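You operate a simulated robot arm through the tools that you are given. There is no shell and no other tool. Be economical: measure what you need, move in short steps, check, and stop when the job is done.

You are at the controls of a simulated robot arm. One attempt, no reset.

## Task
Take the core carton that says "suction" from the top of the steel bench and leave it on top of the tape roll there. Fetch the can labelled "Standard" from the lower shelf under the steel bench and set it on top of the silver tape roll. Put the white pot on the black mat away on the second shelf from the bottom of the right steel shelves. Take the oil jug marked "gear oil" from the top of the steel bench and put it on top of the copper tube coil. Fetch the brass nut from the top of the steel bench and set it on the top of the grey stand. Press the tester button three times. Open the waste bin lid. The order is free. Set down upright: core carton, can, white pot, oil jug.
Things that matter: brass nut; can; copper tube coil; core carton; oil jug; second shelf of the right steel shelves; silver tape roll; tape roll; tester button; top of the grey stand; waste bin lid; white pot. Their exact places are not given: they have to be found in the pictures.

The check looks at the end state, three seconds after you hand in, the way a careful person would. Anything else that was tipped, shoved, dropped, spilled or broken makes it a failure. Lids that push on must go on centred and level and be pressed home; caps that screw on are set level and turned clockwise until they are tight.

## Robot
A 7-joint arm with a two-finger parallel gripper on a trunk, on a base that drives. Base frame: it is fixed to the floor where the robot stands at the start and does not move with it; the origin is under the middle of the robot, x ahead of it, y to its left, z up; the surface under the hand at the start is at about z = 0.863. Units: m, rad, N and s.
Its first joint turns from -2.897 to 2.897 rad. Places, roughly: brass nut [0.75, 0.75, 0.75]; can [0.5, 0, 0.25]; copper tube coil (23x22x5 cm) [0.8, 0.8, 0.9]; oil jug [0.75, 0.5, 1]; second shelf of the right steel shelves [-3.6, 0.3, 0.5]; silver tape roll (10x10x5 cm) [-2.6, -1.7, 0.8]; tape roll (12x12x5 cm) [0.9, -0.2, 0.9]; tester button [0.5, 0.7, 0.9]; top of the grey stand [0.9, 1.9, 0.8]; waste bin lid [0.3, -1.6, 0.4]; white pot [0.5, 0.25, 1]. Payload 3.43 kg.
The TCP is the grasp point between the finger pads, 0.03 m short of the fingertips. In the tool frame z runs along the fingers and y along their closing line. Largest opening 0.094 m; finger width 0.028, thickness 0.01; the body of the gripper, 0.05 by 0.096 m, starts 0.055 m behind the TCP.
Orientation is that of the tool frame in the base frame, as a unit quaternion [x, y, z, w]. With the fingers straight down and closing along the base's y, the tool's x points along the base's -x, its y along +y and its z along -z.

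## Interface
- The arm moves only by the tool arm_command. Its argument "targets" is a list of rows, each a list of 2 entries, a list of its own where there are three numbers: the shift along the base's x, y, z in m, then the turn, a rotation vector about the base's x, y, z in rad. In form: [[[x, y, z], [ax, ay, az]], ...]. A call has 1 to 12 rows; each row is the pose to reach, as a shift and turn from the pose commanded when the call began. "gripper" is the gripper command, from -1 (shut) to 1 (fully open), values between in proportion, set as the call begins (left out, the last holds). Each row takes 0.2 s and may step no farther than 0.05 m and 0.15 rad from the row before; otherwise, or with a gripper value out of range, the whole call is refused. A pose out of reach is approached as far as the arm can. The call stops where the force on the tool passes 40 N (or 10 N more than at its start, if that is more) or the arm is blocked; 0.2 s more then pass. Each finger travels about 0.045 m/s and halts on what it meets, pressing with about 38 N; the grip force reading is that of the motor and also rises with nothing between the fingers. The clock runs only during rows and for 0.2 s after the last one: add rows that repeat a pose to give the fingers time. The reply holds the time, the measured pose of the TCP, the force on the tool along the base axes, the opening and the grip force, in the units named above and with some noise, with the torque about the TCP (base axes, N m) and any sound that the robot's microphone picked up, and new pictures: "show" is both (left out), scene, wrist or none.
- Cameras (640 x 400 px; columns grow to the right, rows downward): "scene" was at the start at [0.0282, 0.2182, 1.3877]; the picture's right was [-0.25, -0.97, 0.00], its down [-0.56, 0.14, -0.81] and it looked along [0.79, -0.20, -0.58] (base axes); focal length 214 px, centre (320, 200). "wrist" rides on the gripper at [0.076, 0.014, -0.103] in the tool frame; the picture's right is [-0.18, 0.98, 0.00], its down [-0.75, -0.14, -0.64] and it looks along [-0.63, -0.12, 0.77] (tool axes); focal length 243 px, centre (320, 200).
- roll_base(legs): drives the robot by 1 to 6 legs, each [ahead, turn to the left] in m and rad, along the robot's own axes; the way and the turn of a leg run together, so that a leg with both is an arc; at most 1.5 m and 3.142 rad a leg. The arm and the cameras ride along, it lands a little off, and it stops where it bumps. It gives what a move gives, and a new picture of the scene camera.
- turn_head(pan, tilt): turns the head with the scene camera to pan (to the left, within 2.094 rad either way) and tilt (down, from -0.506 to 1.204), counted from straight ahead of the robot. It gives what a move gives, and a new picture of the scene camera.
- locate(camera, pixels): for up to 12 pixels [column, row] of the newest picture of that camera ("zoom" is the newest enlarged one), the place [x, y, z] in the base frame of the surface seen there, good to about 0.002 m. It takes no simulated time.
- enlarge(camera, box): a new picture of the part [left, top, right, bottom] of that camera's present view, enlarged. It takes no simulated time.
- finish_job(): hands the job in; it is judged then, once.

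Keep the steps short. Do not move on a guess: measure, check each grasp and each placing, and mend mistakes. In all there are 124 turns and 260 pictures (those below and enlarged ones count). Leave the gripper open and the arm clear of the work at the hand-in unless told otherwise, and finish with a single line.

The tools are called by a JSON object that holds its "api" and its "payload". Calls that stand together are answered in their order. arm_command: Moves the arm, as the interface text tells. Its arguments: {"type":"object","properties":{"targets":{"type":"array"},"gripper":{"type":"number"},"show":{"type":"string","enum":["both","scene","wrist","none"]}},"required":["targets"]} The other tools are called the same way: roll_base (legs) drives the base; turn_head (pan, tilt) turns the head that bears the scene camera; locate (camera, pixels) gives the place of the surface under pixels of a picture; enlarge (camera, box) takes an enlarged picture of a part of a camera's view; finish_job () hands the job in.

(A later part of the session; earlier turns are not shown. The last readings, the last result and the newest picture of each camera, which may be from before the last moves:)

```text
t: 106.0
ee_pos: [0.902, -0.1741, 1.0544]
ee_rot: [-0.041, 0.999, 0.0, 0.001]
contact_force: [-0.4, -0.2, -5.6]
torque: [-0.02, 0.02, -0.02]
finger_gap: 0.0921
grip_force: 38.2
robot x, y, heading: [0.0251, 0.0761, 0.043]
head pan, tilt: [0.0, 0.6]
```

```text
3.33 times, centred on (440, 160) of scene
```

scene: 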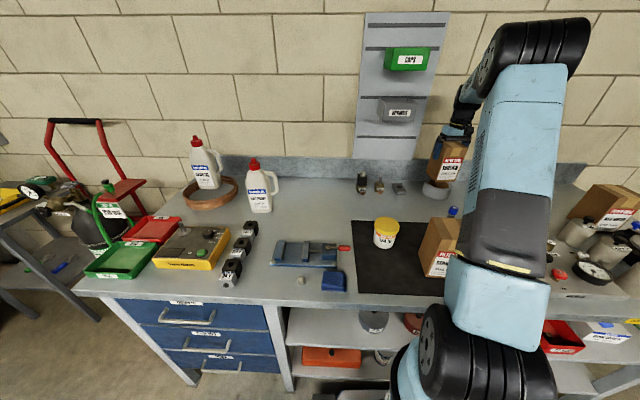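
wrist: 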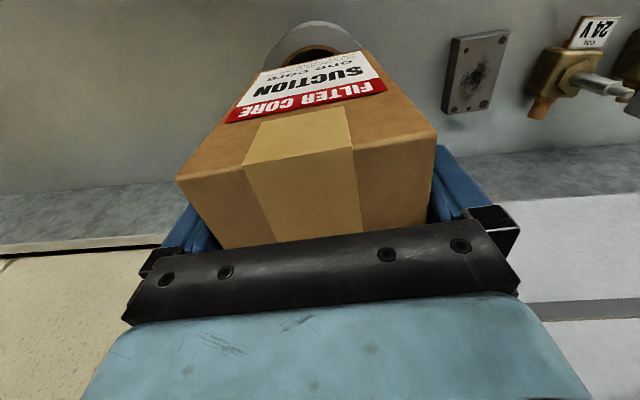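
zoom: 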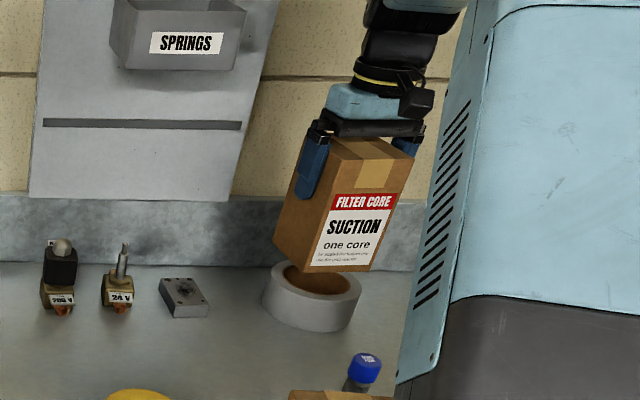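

Lower to contact.

{"api": "arm_command", "payload": {"targets": [[[0, 0, -0.02], [0, 0, 0]], [[0, 0, -0.026], [0, 0, 0]], [[0, 0, -0.029], [0, 0, 0]], [[0, 0, -0.031], [0, 0, 0]], [[0, 0, -0.033], [0, 0, 0]]]}}

{"api": "enlarge", "payload": {"camera": "scene", "box": [390, 100, 490, 220]}}

```text
t: 107.2
ee_pos: [0.9021, -0.1754, 1.023]
ee_rot: [-0.04, 0.999, 0.0, 0.003]
contact_force: [-4.5, 5.6, 19.6]
torque: [0.04, 0.67, -0.04]
finger_gap: 0.0923
grip_force: 37.5
robot x, y, heading: [0.0347, 0.0821, 0.044]
head pan, tilt: [0.0, 0.6]
```

scene: 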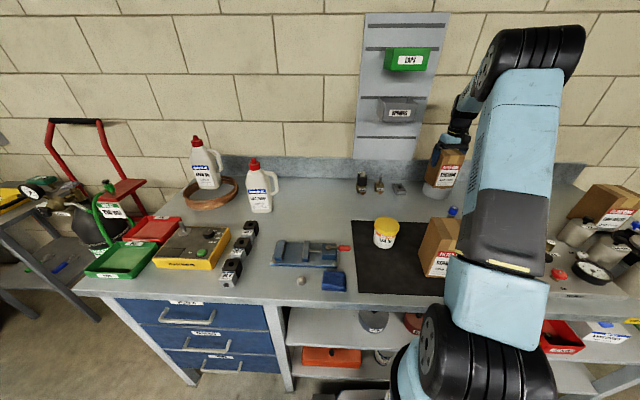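
wrist: 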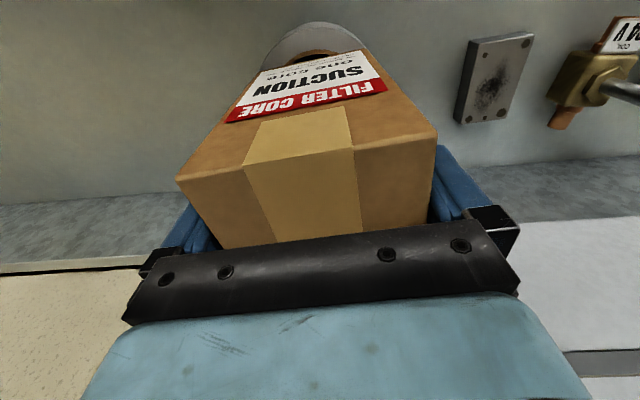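

```text
3.33 times, centred on (440, 160) of scene
```

zoom: 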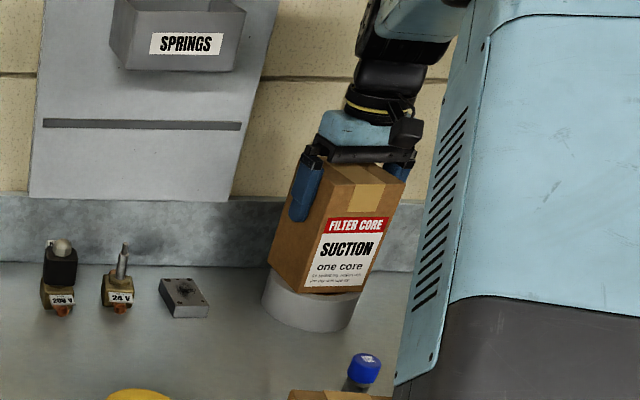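

Contact made, carton sits on the roll. Relax pressure, open fully, rise slowly.

{"api": "arm_command", "payload": {"targets": [[[0, 0, 0.001], [0, 0, 0]], [[0, 0, 0.001], [0, 0, 0]], [[0, 0, 0.001], [0, 0, 0]], [[0, 0, 0.001], [0, 0, 0]]], "gripper": 1, "show": "none"}}

{"api": "arm_command", "payload": {"targets": [[[0, 0, 0.01], [0, 0, 0]], [[0, 0, 0.02], [0, 0, 0]], [[0, 0, 0.03], [0, 0, 0]]]}}

```text
t: 108.2
ee_pos: [0.9025, -0.1758, 1.0216]
ee_rot: [-0.04, 0.999, 0.0, 0.002]
contact_force: [-0.2, 1.4, -0.4]
torque: [-0.04, -0.02, 0.04]
finger_gap: 0.094
grip_force: 0.1
robot x, y, heading: [0.0321, 0.0793, 0.038]
head pan, tilt: [0.0, 0.6]
```

```text
t: 109.0
ee_pos: [0.9019, -0.1766, 1.0502]
ee_rot: [-0.04, 0.999, 0.001, 0.001]
contact_force: [0.0, 0.0, -0.8]
torque: [0.0, 0.0, -0.02]
finger_gap: 0.0941
grip_force: 0.1
robot x, y, heading: [0.03, 0.0794, 0.04]
head pan, tilt: [0.0, 0.6]
```

scene: 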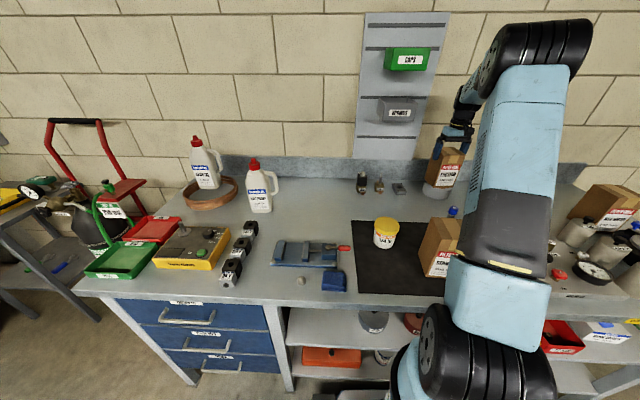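
wrist: 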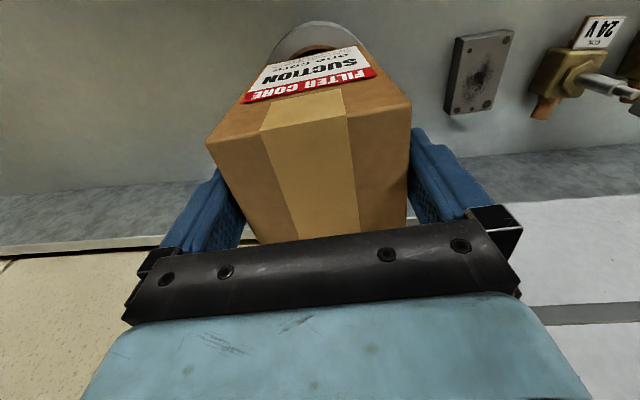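

Carton stands on the roll. Raise and retract the arm, then look at the cans on the lower shelf and, panned around, at the right steel shelves.

{"api": "arm_command", "payload": {"targets": [[[0, 0, 0.04], [0, 0, 0]], [[0, 0, 0.08], [0, 0, 0]], [[0, 0, 0.12], [0, 0, 0]], [[0, 0, 0.16], [0, 0, 0]], [[-0.04, 0.02, 0.18], [0, 0, 0]], [[-0.08, 0.04, 0.18], [0, 0, 0]], [[-0.12, 0.06, 0.18], [0, 0, 0]], [[-0.16, 0.08, 0.18], [0, 0, 0]], [[-0.2, 0.1, 0.18], [0, 0, 0]], [[-0.24, 0.12, 0.18], [0, 0, 0]], [[-0.28, 0.14, 0.18], [0, 0, 0]], [[-0.32, 0.16, 0.18], [0, 0, 0]]], "show": "none"}}

{"api": "turn_head", "payload": {"pan": 2.09, "tilt": 0.3}}

{"api": "turn_head", "payload": {"pan": -2.09, "tilt": 0.3}}

{"api": "turn_head", "payload": {"pan": -1.2, "tilt": 0.5}}

```text
t: 111.6
ee_pos: [0.5848, -0.0116, 1.2338]
ee_rot: [-0.04, 0.999, 0.001, 0.002]
contact_force: [0.0, 0.5, -0.1]
torque: [0.06, 0.08, 0.04]
finger_gap: 0.094
grip_force: 0.1
robot x, y, heading: [0.0249, 0.0829, 0.045]
head pan, tilt: [0.0, 0.6]
```

```text
t: 113.6
ee_pos: [0.586, -0.0114, 1.2358]
ee_rot: [-0.04, 0.999, 0.001, 0.002]
contact_force: [0.4, 0.7, 0.1]
torque: [0.01, 0.01, 0.01]
finger_gap: 0.094
grip_force: 0.0
robot x, y, heading: [0.0284, 0.0801, 0.042]
head pan, tilt: [2.089, 0.3]
```

scene: 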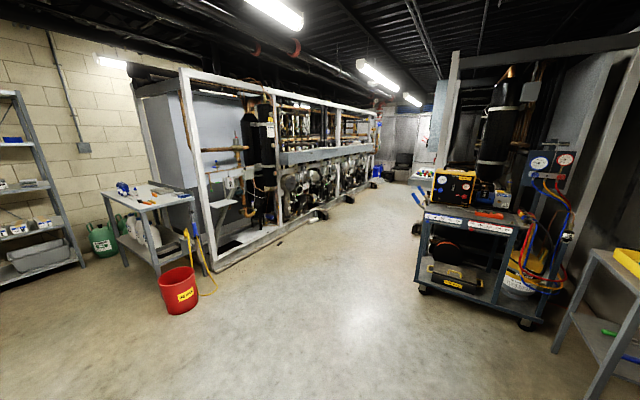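

```text
t: 117.0
ee_pos: [0.5853, -0.0112, 1.2351]
ee_rot: [-0.039, 0.999, 0.001, 0.001]
contact_force: [-0.1, 1.2, 0.2]
torque: [0.01, 0.0, -0.03]
finger_gap: 0.0939
grip_force: 0.0
robot x, y, heading: [0.0321, 0.0794, 0.042]
head pan, tilt: [-2.089, 0.3]
```

scene: 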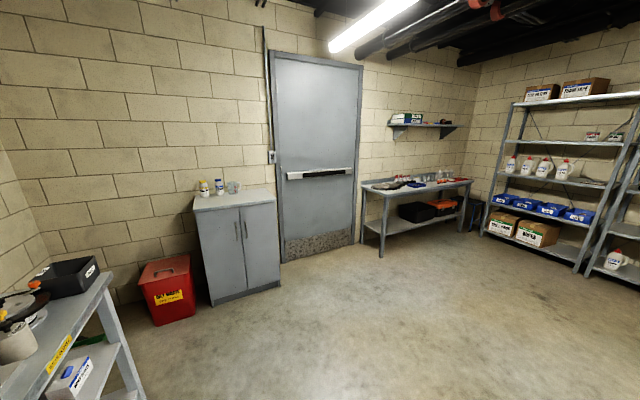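

```text
t: 118.2
ee_pos: [0.5853, -0.0128, 1.2351]
ee_rot: [-0.04, 0.999, 0.001, 0.002]
contact_force: [0.1, -0.6, 0.3]
torque: [-0.02, 0.01, 0.03]
finger_gap: 0.0938
grip_force: 0.0
robot x, y, heading: [0.0302, 0.0818, 0.043]
head pan, tilt: [-1.201, 0.499]
```

scene: 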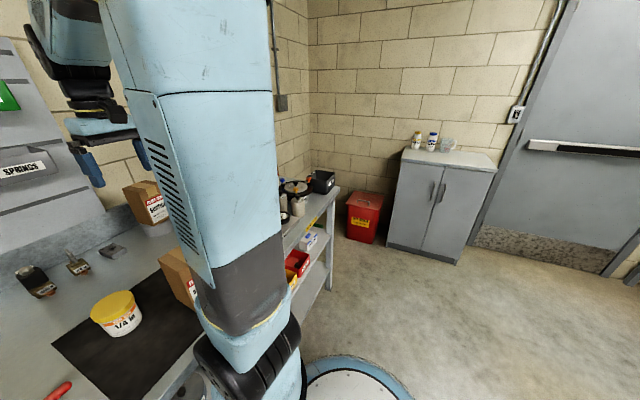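

The shelves need a slanted/horizontal approach, so I'll grip the pot with the tool pitched ~45° forward. For room I back the base 0.2 m, and look at the pot.

{"api": "roll_base", "payload": {"legs": [[-0.22, 0]]}}

{"api": "turn_head", "payload": {"pan": -0.05, "tilt": 0.75}}

{"api": "enlarge", "payload": {"camera": "scene", "box": [290, 130, 430, 230]}}

{"api": "enlarge", "payload": {"camera": "scene", "box": [250, 230, 450, 370]}}

```text
t: 119.9
ee_pos: [0.3616, -0.0213, 1.2356]
ee_rot: [-0.041, 0.999, 0.001, 0.002]
contact_force: [-0.6, 0.2, 0.1]
torque: [-0.02, -0.02, 0.0]
finger_gap: 0.0939
grip_force: 0.1
robot x, y, heading: [-0.1957, 0.0691, 0.043]
head pan, tilt: [-1.201, 0.499]
```

scene: 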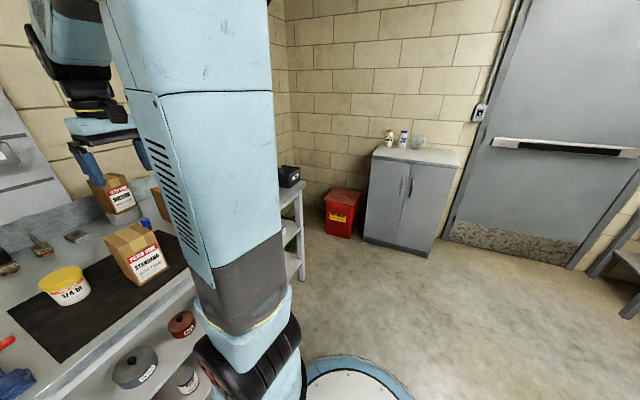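

```text
t: 121.3
ee_pos: [0.3614, -0.0226, 1.2347]
ee_rot: [-0.04, 0.999, 0.002, 0.002]
contact_force: [-0.8, -1.0, -0.2]
torque: [-0.03, -0.03, 0.01]
finger_gap: 0.094
grip_force: 0.0
robot x, y, heading: [-0.1971, 0.0701, 0.048]
head pan, tilt: [-0.051, 0.75]
```

scene: 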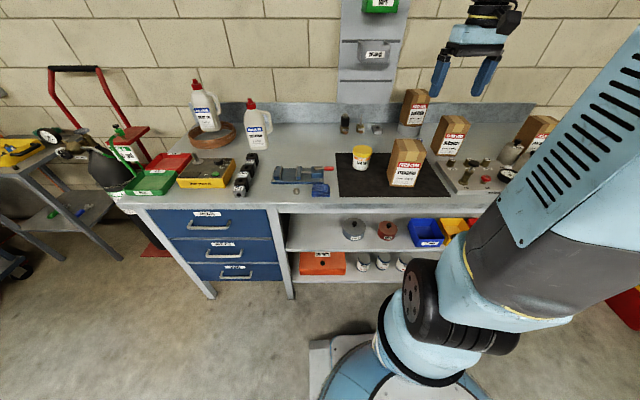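

```text
4.00 times, centred on (360, 180) of scene
```

zoom: 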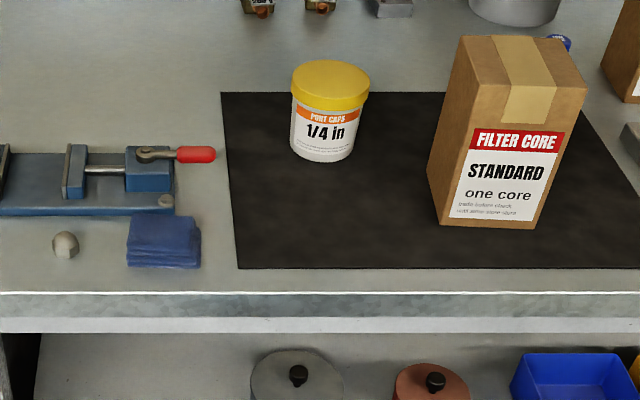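

```text
2.86 times, centred on (350, 300) of scene
```

zoom: 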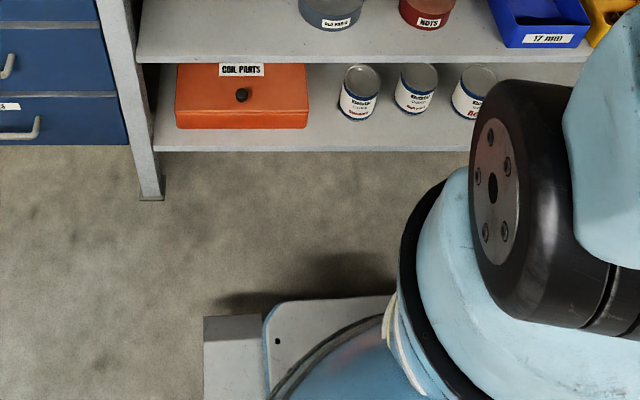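

{"api": "locate", "payload": {"camera": "zoom", "pixels": [[362, 80], [358, 115], [345, 80], [380, 80], [415, 75], [414, 108], [478, 75], [350, 140], [400, 55], [300, 100], [360, 62], [360, 145]]}}

{"api": "locate", "payload": {"camera": "scene", "pixels": [[361, 151], [353, 151], [369, 152], [361, 148], [361, 168], [361, 155], [408, 140], [392, 180], [416, 180]]}}

{"api": "enlarge", "payload": {"camera": "scene", "box": [345, 245, 415, 280]}}

```text
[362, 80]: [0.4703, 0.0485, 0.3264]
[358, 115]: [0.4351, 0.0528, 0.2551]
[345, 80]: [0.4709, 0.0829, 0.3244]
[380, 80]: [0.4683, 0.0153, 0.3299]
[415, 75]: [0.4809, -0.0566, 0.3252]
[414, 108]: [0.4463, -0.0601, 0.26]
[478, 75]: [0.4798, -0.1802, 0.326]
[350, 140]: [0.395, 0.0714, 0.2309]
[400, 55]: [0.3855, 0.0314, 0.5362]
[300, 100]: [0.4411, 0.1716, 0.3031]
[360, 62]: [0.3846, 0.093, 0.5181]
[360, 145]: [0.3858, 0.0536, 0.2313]
```

```text
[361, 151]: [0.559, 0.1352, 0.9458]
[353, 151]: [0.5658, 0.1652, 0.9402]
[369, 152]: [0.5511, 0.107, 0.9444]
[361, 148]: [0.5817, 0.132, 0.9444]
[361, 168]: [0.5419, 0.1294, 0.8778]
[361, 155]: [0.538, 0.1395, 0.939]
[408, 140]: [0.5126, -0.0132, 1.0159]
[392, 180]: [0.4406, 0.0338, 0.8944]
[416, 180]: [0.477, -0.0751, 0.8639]
```

```text
9.14 times, centred on (380, 262) of scene
```

zoom: 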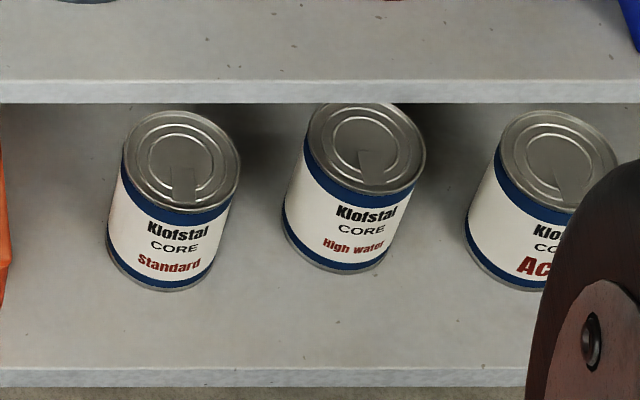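

The left can is "Standard". Pot centre ≈ (0.571, 0.132). First yaw the tool a bit and move above/behind the pot.

{"api": "arm_command", "payload": {"targets": [[[0.012, 0.036, 0], [0, 0, -0.056]], [[0.024, 0.072, 0], [0, 0, -0.112]], [[0.036, 0.108, 0], [0, 0, -0.168]], [[0.048, 0.144, 0], [0, 0, -0.224]], [[0.06, 0.179, 0], [0, 0, -0.28]], [[0.06, 0.179, 0], [0, 0, -0.28]]], "show": "wrist"}}

{"api": "arm_command", "payload": {"targets": [[[0.005, 0, -0.03], [-0.026, -0.128, 0]], [[0.01, 0, -0.06], [-0.052, -0.256, 0]], [[0.015, 0, -0.09], [-0.078, -0.384, 0]], [[0.02, 0, -0.12], [-0.104, -0.513, 0]], [[0.025, 0, -0.15], [-0.13, -0.641, 0]], [[0.03, 0, -0.18], [-0.156, -0.769, 0]], [[0.03, 0, -0.18], [-0.156, -0.769, 0]]]}}

```text
t: 122.7
ee_pos: [0.4211, 0.1566, 1.2335]
ee_rot: [0.1, 0.995, 0.001, 0.001]
contact_force: [-0.7, 0.1, 0.2]
torque: [0.02, 0.0, -0.02]
finger_gap: 0.0943
grip_force: 0.1
robot x, y, heading: [-0.1926, 0.0752, 0.042]
head pan, tilt: [-0.051, 0.75]
```

wrist: 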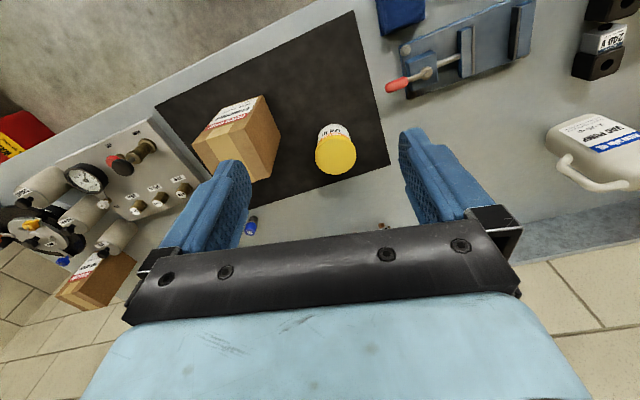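

```text
t: 124.3
ee_pos: [0.4518, 0.1584, 1.0551]
ee_rot: [0.092, 0.919, -0.036, 0.382]
contact_force: [-0.3, -0.1, -0.3]
torque: [0.03, -0.01, -0.03]
finger_gap: 0.0939
grip_force: 0.1
robot x, y, heading: [-0.1956, 0.0731, 0.044]
head pan, tilt: [-0.051, 0.75]
```

scene: 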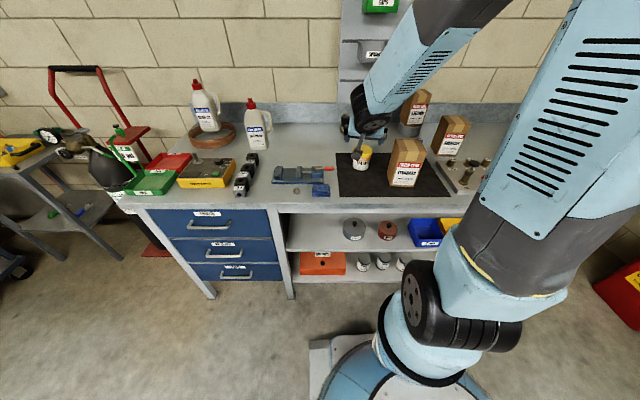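
wrist: 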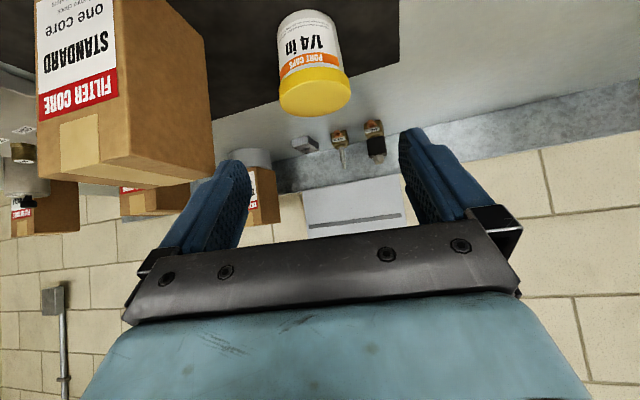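

Tool tilted 45° as intended. Measure the pot and the carton beside it in the wrist view.

{"api": "locate", "payload": {"camera": "wrist", "pixels": [[282, 98], [347, 90], [316, 112], [316, 92], [312, 60], [285, 50], [336, 45], [310, 20], [212, 150], [190, 60], [165, 10]]}}

```text
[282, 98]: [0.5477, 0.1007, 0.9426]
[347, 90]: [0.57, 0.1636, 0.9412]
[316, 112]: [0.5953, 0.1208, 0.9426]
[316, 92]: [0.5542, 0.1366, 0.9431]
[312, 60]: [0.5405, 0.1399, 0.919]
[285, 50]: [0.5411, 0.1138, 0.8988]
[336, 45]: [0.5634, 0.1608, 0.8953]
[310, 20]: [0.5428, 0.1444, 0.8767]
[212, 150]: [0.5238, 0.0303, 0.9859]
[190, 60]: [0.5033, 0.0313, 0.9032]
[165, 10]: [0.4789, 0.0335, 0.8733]
```

Pot centre (0.568, 0.130), radius 33 mm. Slide down the tool's slant to the pot and close.

{"api": "arm_command", "payload": {"targets": [[[0.023, -0.0056, -0.03], [0, 0, 0]], [[0.046, -0.0112, -0.06], [0, 0, 0]], [[0.07, -0.0168, -0.09], [0, 0, 0]], [[0.093, -0.0224, -0.12], [0, 0, 0]], [[0.116, -0.028, -0.151], [0, 0, 0]], [[0.116, -0.028, -0.151], [0, 0, 0]]], "show": "wrist"}}

{"api": "arm_command", "payload": {"targets": [[[0, 0, 0], [0, 0, 0]], [[0, 0, 0], [0, 0, 0]], [[0, 0, 0], [0, 0, 0]], [[0, 0, 0], [0, 0, 0]], [[0, 0, 0], [0, 0, 0]]], "gripper": -1, "show": "wrist"}}

```text
t: 125.7
ee_pos: [0.5674, 0.1312, 0.9065]
ee_rot: [0.092, 0.919, -0.038, 0.382]
contact_force: [0.1, -0.1, -0.1]
torque: [0.02, 0.02, -0.05]
finger_gap: 0.0938
grip_force: 0.1
robot x, y, heading: [-0.1962, 0.0707, 0.044]
head pan, tilt: [-0.051, 0.75]
```

wrist: 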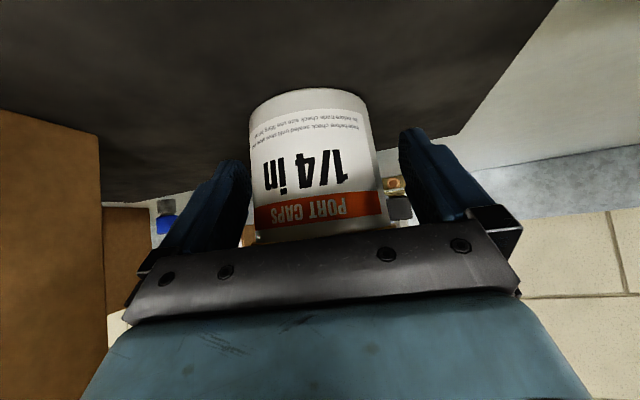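

```text
t: 126.9
ee_pos: [0.5663, 0.1304, 0.9057]
ee_rot: [0.091, 0.918, -0.037, 0.383]
contact_force: [1.5, -0.8, -0.3]
torque: [-0.01, -0.04, -0.06]
finger_gap: 0.0759
grip_force: 37.8
robot x, y, heading: [-0.1968, 0.0769, 0.04]
head pan, tilt: [-0.051, 0.75]
```

wrist: 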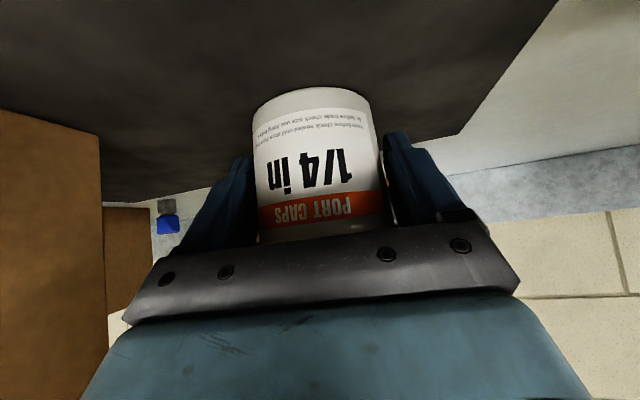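

Gripped. Lift straight up.

{"api": "arm_command", "payload": {"targets": [[[0, 0, 0.03], [0, 0, 0]], [[0, 0, 0.08], [0, 0, 0]], [[0, 0, 0.13], [0, 0, 0]], [[0, 0, 0.18], [0, 0, 0]], [[-0.04, 0, 0.2], [0, 0, 0]], [[-0.08, 0, 0.22], [0, 0, 0]], [[-0.12, 0, 0.22], [0, 0, 0]], [[-0.15, 0, 0.22], [0, 0, 0]], [[-0.15, 0, 0.22], [0, 0, 0]]]}}

```text
t: 128.9
ee_pos: [0.4172, 0.1334, 1.1232]
ee_rot: [0.091, 0.919, -0.037, 0.382]
contact_force: [0.5, 0.6, -1.7]
torque: [0.0, 0.0, 0.0]
finger_gap: 0.0756
grip_force: 37.7
robot x, y, heading: [-0.195, 0.0736, 0.042]
head pan, tilt: [-0.051, 0.75]
```

scene: 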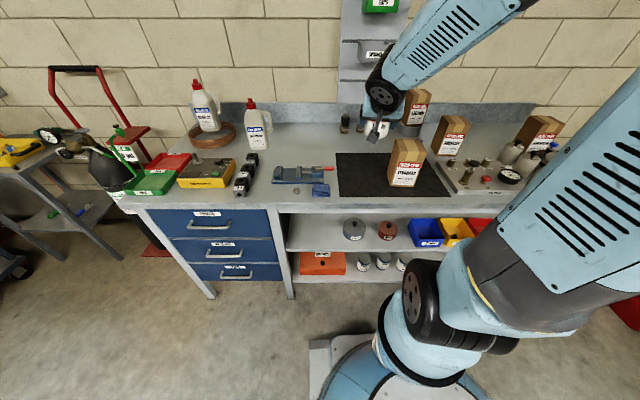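
wrist: 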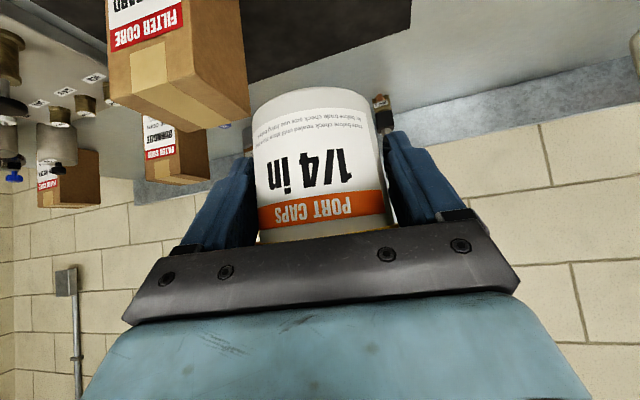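

Pot held. Back off and turn round in thirds toward the shelves, drive 1.1 m and look.

{"api": "roll_base", "payload": {"legs": [[-0.4, 0], [0, 1.03], [0, 1.03], [0, 1.03], [1.1, 0]]}}

{"api": "turn_head", "payload": {"pan": 0.0, "tilt": 0.45}}

```text
t: 133.6
ee_pos: [-0.217, 0.544, 1.1233]
ee_rot: [-0.281, 0.88, 0.118, 0.364]
contact_force: [-0.6, -0.5, -1.8]
torque: [0.0, 0.01, 0.03]
finger_gap: 0.0755
grip_force: 37.8
robot x, y, heading: [-0.5566, 0.0228, 0.901]
head pan, tilt: [-0.051, 0.75]
stopped in leg 2: the robot was blocked; the commanded pose is now the measured one
```

scene: 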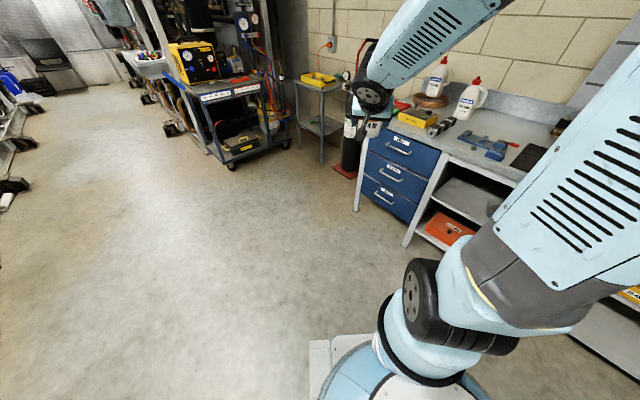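

```text
t: 134.4
ee_pos: [-0.2165, 0.5442, 1.1229]
ee_rot: [-0.282, 0.879, 0.119, 0.366]
contact_force: [0.0, 0.7, -2.9]
torque: [0.02, 0.01, 0.02]
finger_gap: 0.0755
grip_force: 38.2
robot x, y, heading: [-0.5577, 0.0196, 0.9]
head pan, tilt: [0.0, 0.45]
```

scene: 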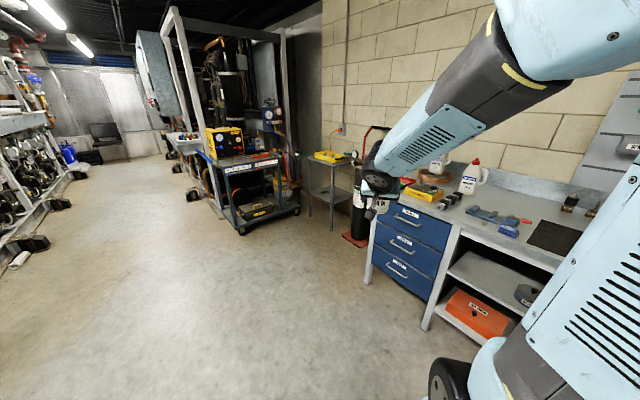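

No obstacle is near; turns sometimes stall. Continue with smaller turns.

{"api": "roll_base", "payload": {"legs": [[0, 0.56], [0, 0.56], [0, 0.56], [0, 0.56], [1.1, 0]]}}

```text
t: 137.7
ee_pos: [-0.7253, 0.6223, 1.125]
ee_rot: [-0.622, 0.683, 0.258, 0.284]
contact_force: [0.2, 0.6, -2.9]
torque: [-0.02, 0.01, 0.0]
finger_gap: 0.0755
grip_force: 37.6
robot x, y, heading: [-0.5056, 0.0304, 1.764]
head pan, tilt: [0.0, 0.45]
stopped in leg 2: the robot was blocked; the commanded pose is now the measured one
```

scene: 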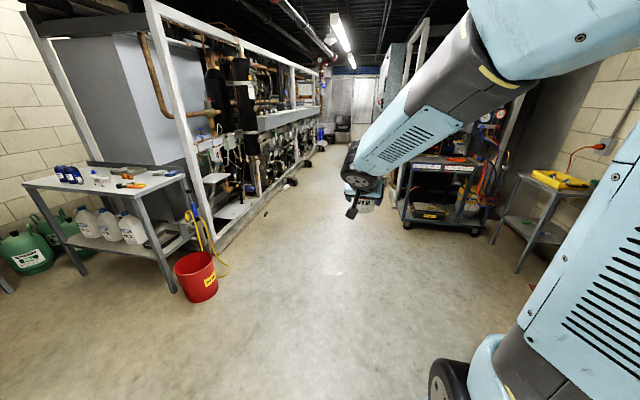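

{"api": "roll_base", "payload": {"legs": [[0.35, 0.69], [0.35, 0.69], [0.9, 0]]}}

```text
t: 142.0
ee_pos: [-1.6036, 0.38, 1.1236]
ee_rot: [0.909, -0.162, -0.378, -0.067]
contact_force: [-1.1, 0.3, -2.6]
torque: [-0.03, -0.01, 0.03]
finger_gap: 0.0752
grip_force: 38.1
robot x, y, heading: [-0.9677, 0.4978, 3.112]
head pan, tilt: [0.0, 0.45]
stopped in leg 2: the robot was blocked; the commanded pose is now the measured one
```

scene: 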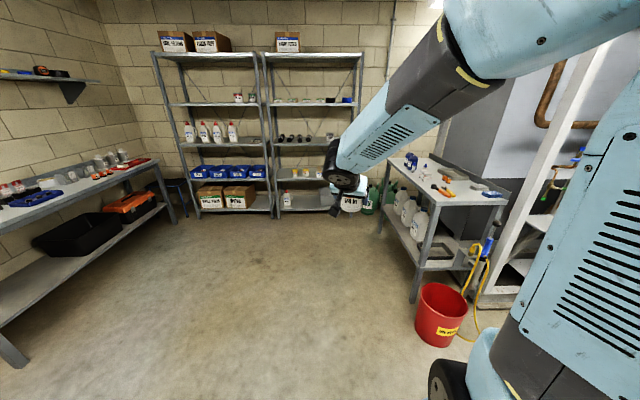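

Facing the shelves. Zoom on the right unit.

{"api": "enlarge", "payload": {"camera": "scene", "box": [260, 120, 370, 220]}}

{"api": "locate", "payload": {"camera": "scene", "pixels": [[300, 181], [340, 182], [278, 182], [275, 208], [300, 210], [300, 148], [278, 150], [262, 160], [356, 100], [436, 325], [412, 300], [180, 215]]}}

```text
4.00 times, centred on (315, 170) of scene
```

zoom: 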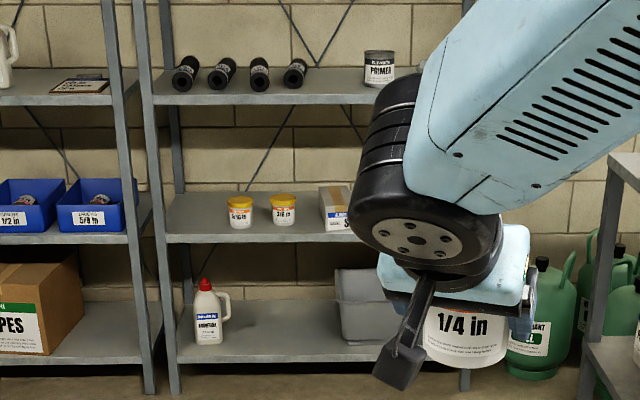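

```text
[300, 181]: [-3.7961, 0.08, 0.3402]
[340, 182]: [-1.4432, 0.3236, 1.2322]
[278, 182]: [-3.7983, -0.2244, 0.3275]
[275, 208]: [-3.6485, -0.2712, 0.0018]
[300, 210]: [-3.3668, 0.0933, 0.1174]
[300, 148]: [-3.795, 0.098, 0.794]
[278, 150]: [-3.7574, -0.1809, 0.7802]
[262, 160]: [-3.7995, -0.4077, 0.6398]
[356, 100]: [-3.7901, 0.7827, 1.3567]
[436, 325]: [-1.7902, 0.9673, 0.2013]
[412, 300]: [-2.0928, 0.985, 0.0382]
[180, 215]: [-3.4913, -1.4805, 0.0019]
```

{"api": "roll_base", "payload": {"legs": [[0.7, 0.4], [0.6, -0.4]]}}

{"api": "turn_head", "payload": {"pan": 0.1, "tilt": 0.6}}

```text
t: 148.9
ee_pos: [-2.8731, 0.1512, 1.1253]
ee_rot: [0.91, -0.159, -0.377, -0.065]
contact_force: [0.1, 1.3, -2.6]
torque: [0.01, -0.01, 0.02]
finger_gap: 0.0748
grip_force: 38.1
robot x, y, heading: [-2.238, 0.2613, 3.122]
head pan, tilt: [0.0, 0.45]
```

scene: 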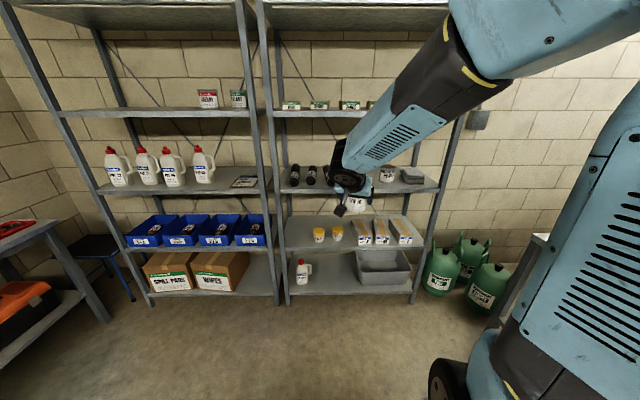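

```text
t: 149.6
ee_pos: [-2.874, 0.1497, 1.124]
ee_rot: [0.91, -0.159, -0.378, -0.066]
contact_force: [0.7, -0.1, -2.6]
torque: [0.01, -0.04, 0.0]
finger_gap: 0.0749
grip_force: 38.1
robot x, y, heading: [-2.2432, 0.2615, 3.121]
head pan, tilt: [0.099, 0.6]
```

scene: 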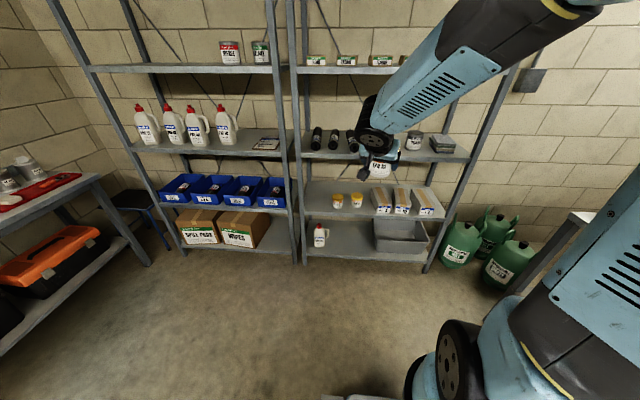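

{"api": "enlarge", "payload": {"camera": "scene", "box": [280, 120, 480, 270]}}

{"api": "locate", "payload": {"camera": "zoom", "pixels": [[110, 290], [110, 270], [110, 310], [190, 245], [245, 240], [320, 245], [270, 300], [90, 270], [75, 120], [160, 135], [175, 265], [300, 290]]}}

```text
2.67 times, centred on (380, 195) of scene
```

zoom: 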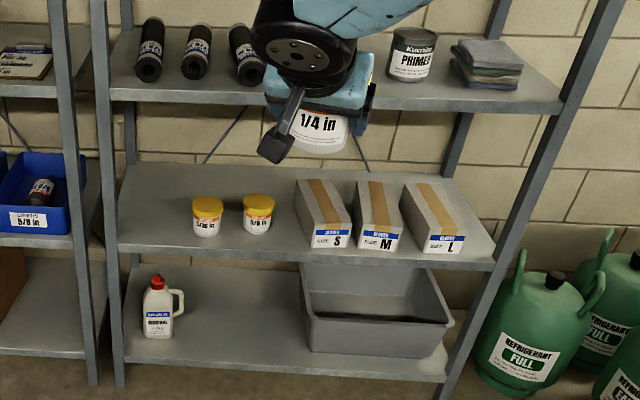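

```text
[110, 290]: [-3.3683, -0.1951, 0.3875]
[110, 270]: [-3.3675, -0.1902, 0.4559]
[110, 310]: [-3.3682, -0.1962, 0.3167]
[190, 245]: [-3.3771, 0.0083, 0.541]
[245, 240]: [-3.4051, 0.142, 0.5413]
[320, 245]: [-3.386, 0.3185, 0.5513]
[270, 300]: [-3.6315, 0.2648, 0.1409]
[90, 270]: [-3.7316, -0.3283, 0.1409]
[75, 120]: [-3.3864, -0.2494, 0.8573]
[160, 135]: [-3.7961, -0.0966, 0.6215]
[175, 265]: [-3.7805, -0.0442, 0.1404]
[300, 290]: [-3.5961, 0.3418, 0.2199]
```

{"api": "locate", "payload": {"camera": "zoom", "pixels": [[150, 235], [135, 255], [130, 220], [195, 225], [222, 225], [207, 203], [150, 200], [116, 240], [180, 103], [180, 95], [150, 250], [113, 180]]}}

```text
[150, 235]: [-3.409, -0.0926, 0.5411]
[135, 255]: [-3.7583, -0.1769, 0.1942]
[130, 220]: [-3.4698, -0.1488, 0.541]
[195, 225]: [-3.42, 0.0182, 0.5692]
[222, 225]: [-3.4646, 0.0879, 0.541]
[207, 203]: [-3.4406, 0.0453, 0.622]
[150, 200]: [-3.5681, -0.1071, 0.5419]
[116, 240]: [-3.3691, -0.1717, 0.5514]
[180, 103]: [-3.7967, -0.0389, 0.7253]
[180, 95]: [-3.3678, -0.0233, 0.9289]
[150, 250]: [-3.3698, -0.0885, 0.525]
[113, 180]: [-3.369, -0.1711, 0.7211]
```

Shelf surface z 0.541, free gap y −0.165…0.015 between post and first pot; above shelf at ~0.92. I lower the pot in front and straighten yaw before driving closer.

{"api": "arm_command", "payload": {"targets": [[[0.008, -0.018, -0.042], [0, 0, 0.033]], [[0.016, -0.036, -0.084], [0, 0, 0.066]], [[0.024, -0.054, -0.126], [0, 0, 0.1]], [[0.032, -0.072, -0.168], [0, 0, 0.133]], [[0.04, -0.09, -0.21], [0, 0, 0.167]], [[0.048, -0.108, -0.252], [0, 0, 0.2]], [[0.056, -0.126, -0.294], [0, 0, 0.233]], [[0.064, -0.144, -0.336], [0, 0, 0.267]], [[0.072, -0.162, -0.378], [0, 0, 0.3]], [[0.08, -0.18, -0.42], [0, 0, 0.33]], [[0.08, -0.18, -0.42], [0, 0, 0.33]]]}}

```text
t: 152.0
ee_pos: [-2.7941, -0.0301, 0.7031]
ee_rot: [0.923, -0.008, -0.384, -0.003]
contact_force: [0.3, -0.5, -1.7]
torque: [-0.05, -0.02, 0.02]
finger_gap: 0.0749
grip_force: 38.2
robot x, y, heading: [-2.2395, 0.2598, 3.116]
head pan, tilt: [0.099, 0.6]
```

scene: 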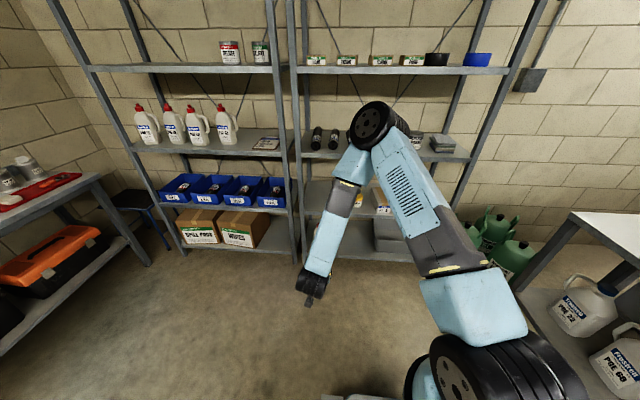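
wrist: 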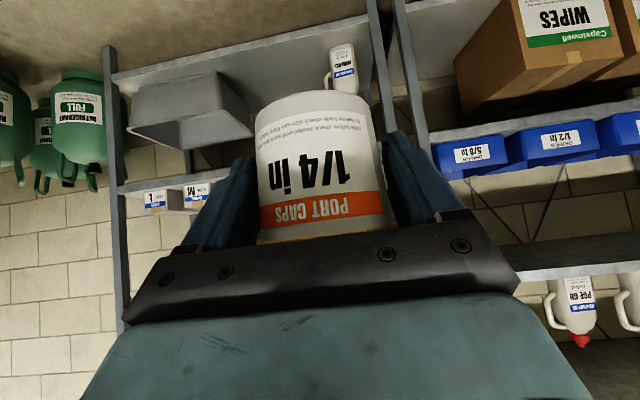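

Check where the elbow is relative to the shelf.

{"api": "locate", "payload": {"camera": "scene", "pixels": [[372, 118], [395, 110], [345, 200], [312, 285], [360, 105], [415, 200]]}}

```text
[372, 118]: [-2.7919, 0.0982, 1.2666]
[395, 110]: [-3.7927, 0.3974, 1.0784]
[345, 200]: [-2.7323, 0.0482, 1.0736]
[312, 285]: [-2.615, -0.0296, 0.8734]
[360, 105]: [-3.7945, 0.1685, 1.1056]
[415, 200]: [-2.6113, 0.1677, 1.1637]
```

Elbow is at 0.56 m ahead of the base axis; I keep the base a bit farther and reach. Drive 0.34.

{"api": "roll_base", "payload": {"legs": [[0.34, 0]]}}

{"api": "arm_command", "payload": {"targets": [[[-0.03, -0.015, -0.02], [0, 0, 0]], [[-0.06, -0.03, -0.04], [0, 0, 0]], [[-0.09, -0.045, -0.06], [0, 0, 0]], [[-0.09, -0.045, -0.06], [0, 0, 0]]]}}

```text
t: 154.3
ee_pos: [-3.1353, -0.0249, 0.7024]
ee_rot: [0.923, -0.006, -0.384, -0.002]
contact_force: [0.5, -0.8, -1.1]
torque: [-0.06, -0.05, -0.03]
finger_gap: 0.0748
grip_force: 37.6
robot x, y, heading: [-2.5827, 0.2683, 3.124]
head pan, tilt: [0.099, 0.6]
```

scene: 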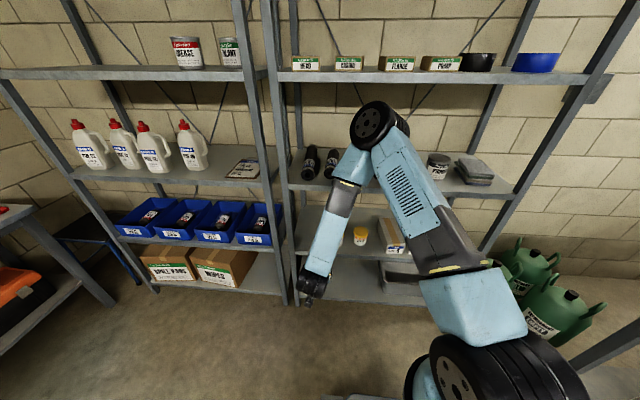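

```text
t: 155.3
ee_pos: [-3.2267, -0.072, 0.6428]
ee_rot: [0.924, -0.005, -0.383, -0.002]
contact_force: [0.7, 0.3, -1.7]
torque: [-0.02, -0.06, -0.01]
finger_gap: 0.0747
grip_force: 38.1
robot x, y, heading: [-2.5839, 0.2691, 3.119]
head pan, tilt: [0.099, 0.6]
```

scene: 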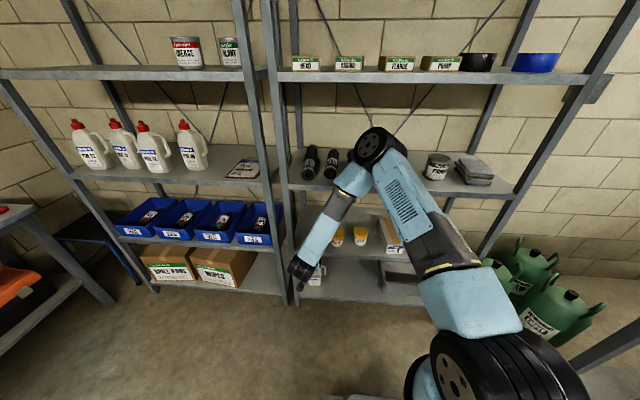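
wrist: 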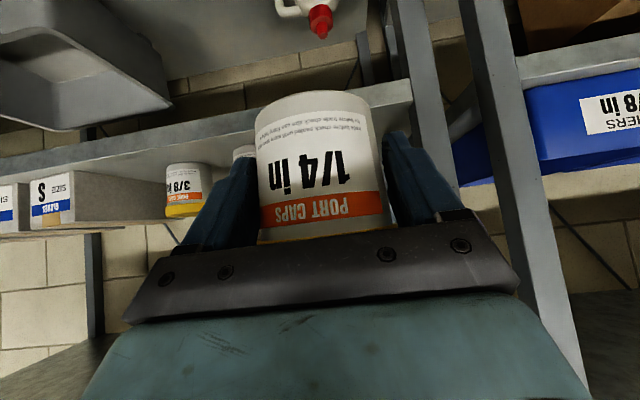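

{"api": "locate", "payload": {"camera": "scene", "pixels": [[372, 145], [362, 160], [300, 270]]}}

{"api": "arm_command", "payload": {"targets": [[[-0.04, -0.001, -0.01], [0, 0, 0]], [[-0.08, -0.003, -0.02], [0, 0, 0]], [[-0.12, -0.004, -0.025], [0, 0, 0]], [[-0.15, -0.005, -0.025], [0, 0, 0]], [[-0.15, -0.005, -0.025], [0, 0, 0]]]}}

{"api": "locate", "payload": {"camera": "scene", "pixels": [[372, 150], [380, 165]]}}

```text
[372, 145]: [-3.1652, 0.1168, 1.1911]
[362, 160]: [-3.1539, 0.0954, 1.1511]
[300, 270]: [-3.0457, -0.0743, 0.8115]
```

```text
t: 156.5
ee_pos: [-3.3746, -0.0749, 0.6189]
ee_rot: [0.923, -0.005, -0.384, -0.001]
contact_force: [-0.2, 0.0, -2.6]
torque: [-0.01, -0.01, 0.01]
finger_gap: 0.0748
grip_force: 38.0
robot x, y, heading: [-2.5845, 0.2652, 3.118]
head pan, tilt: [0.099, 0.6]
```

scene: 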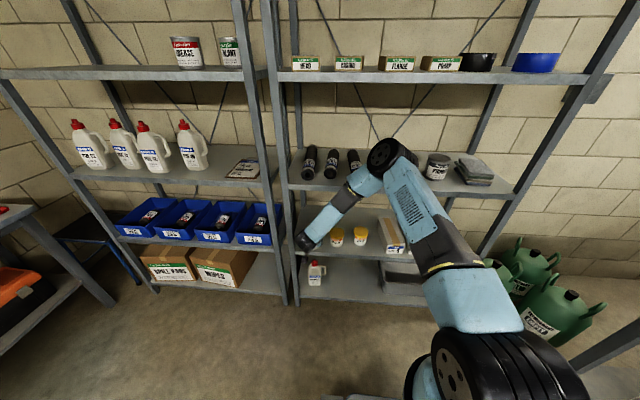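
wrist: 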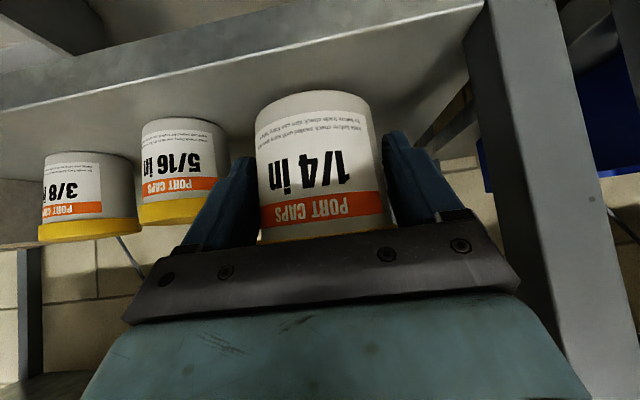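

```text
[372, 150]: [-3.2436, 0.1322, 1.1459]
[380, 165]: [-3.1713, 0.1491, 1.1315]
```

Clear on both sides. Advance to x −3.455 and lower gently.

{"api": "arm_command", "payload": {"targets": [[[-0.04, -0.002, 0], [0, 0, 0]], [[-0.08, -0.002, 0], [0, 0, 0]], [[-0.08, -0.002, -0.02], [0, 0, 0]], [[-0.08, -0.002, -0.03], [0, 0, 0]], [[-0.08, -0.002, -0.034], [0, 0, 0]], [[-0.08, -0.002, -0.037], [0, 0, 0]], [[-0.08, -0.002, -0.037], [0, 0, 0]]]}}

```text
t: 158.1
ee_pos: [-3.4543, -0.0787, 0.5814]
ee_rot: [0.923, -0.005, -0.384, -0.001]
contact_force: [4.1, -1.9, 22.0]
torque: [0.13, 0.59, -0.08]
finger_gap: 0.0749
grip_force: 38.2
robot x, y, heading: [-2.5846, 0.2701, 3.126]
head pan, tilt: [0.099, 0.6]
```

scene: 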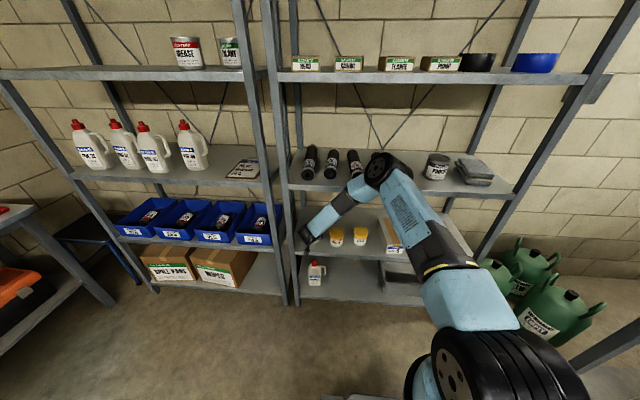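
wrist: 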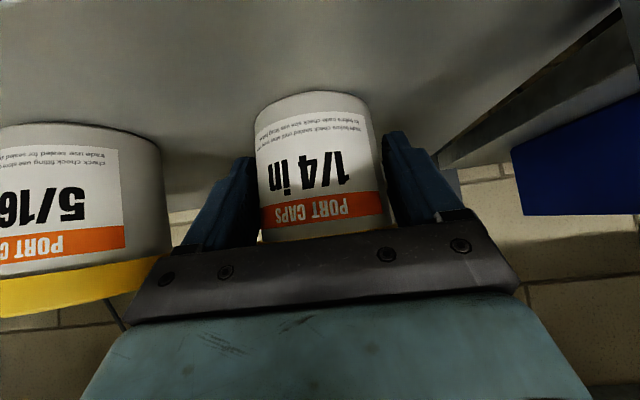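

Contact. Ease up, open, and retreat backwards.

{"api": "arm_command", "payload": {"targets": [[[0, 0, 0.0015], [0, 0, 0]], [[0, 0, 0.0015], [0, 0, 0]], [[0, 0, 0.0015], [0, 0, 0]], [[0, 0, 0.0015], [0, 0, 0]]], "gripper": 1, "show": "wrist"}}

{"api": "arm_command", "payload": {"targets": [[[0.02, 0, 0.01], [0, 0, 0]], [[0.05, 0, 0.025], [0, 0, 0]], [[0.09, 0, 0.04], [0, 0, 0]], [[0.13, 0.0, 0.05], [0, 0, 0]], [[0.17, 0.01, 0.06], [0, 0, 0]], [[0.21, 0.02, 0.07], [0, 0, 0]], [[0.25, 0.03, 0.08], [0, 0, 0]], [[0.29, 0.04, 0.09], [0, 0, 0]]]}}

{"api": "enlarge", "payload": {"camera": "scene", "box": [270, 200, 410, 310]}}

```text
t: 159.1
ee_pos: [-3.4548, -0.077, 0.5825]
ee_rot: [0.923, -0.005, -0.384, -0.001]
contact_force: [0.9, 0.0, -0.6]
torque: [0.02, 0.01, 0.01]
finger_gap: 0.0941
grip_force: 0.0
robot x, y, heading: [-2.5838, 0.2683, 3.123]
head pan, tilt: [0.099, 0.6]
```

wrist: 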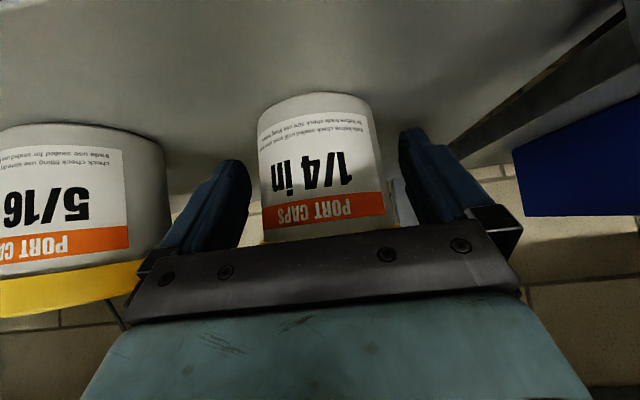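

```text
t: 160.9
ee_pos: [-3.1657, -0.0377, 0.6762]
ee_rot: [0.924, -0.005, -0.383, -0.002]
contact_force: [0.5, 0.0, -0.6]
torque: [0.02, 0.02, -0.04]
finger_gap: 0.0939
grip_force: 0.1
robot x, y, heading: [-2.5804, 0.27, 3.121]
head pan, tilt: [0.099, 0.6]
```

scene: 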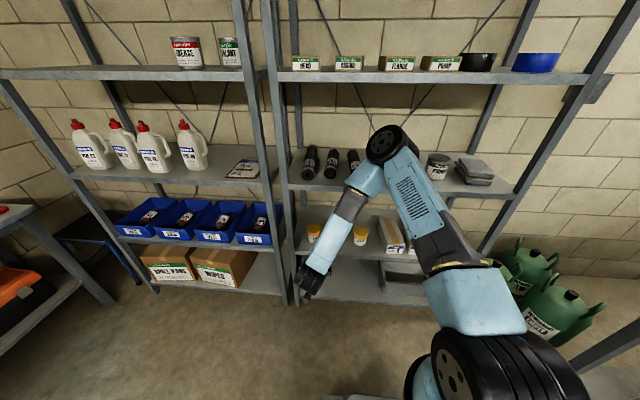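
wrist: 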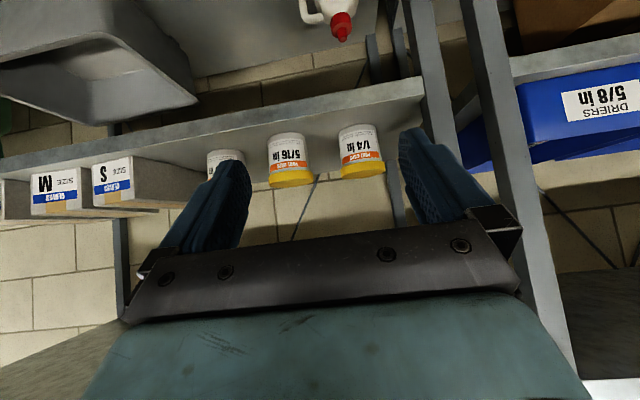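

```text
3.64 times, centred on (340, 255) of scene
```

zoom: 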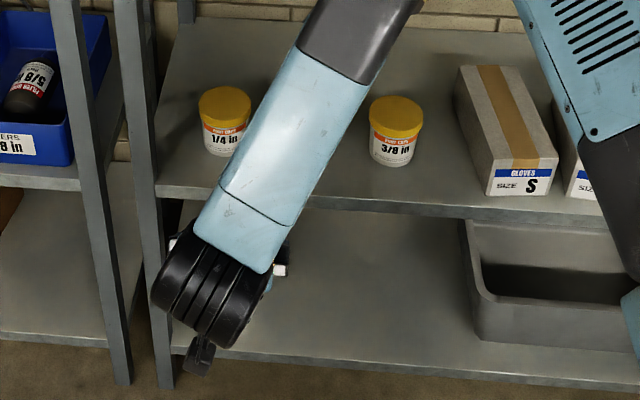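

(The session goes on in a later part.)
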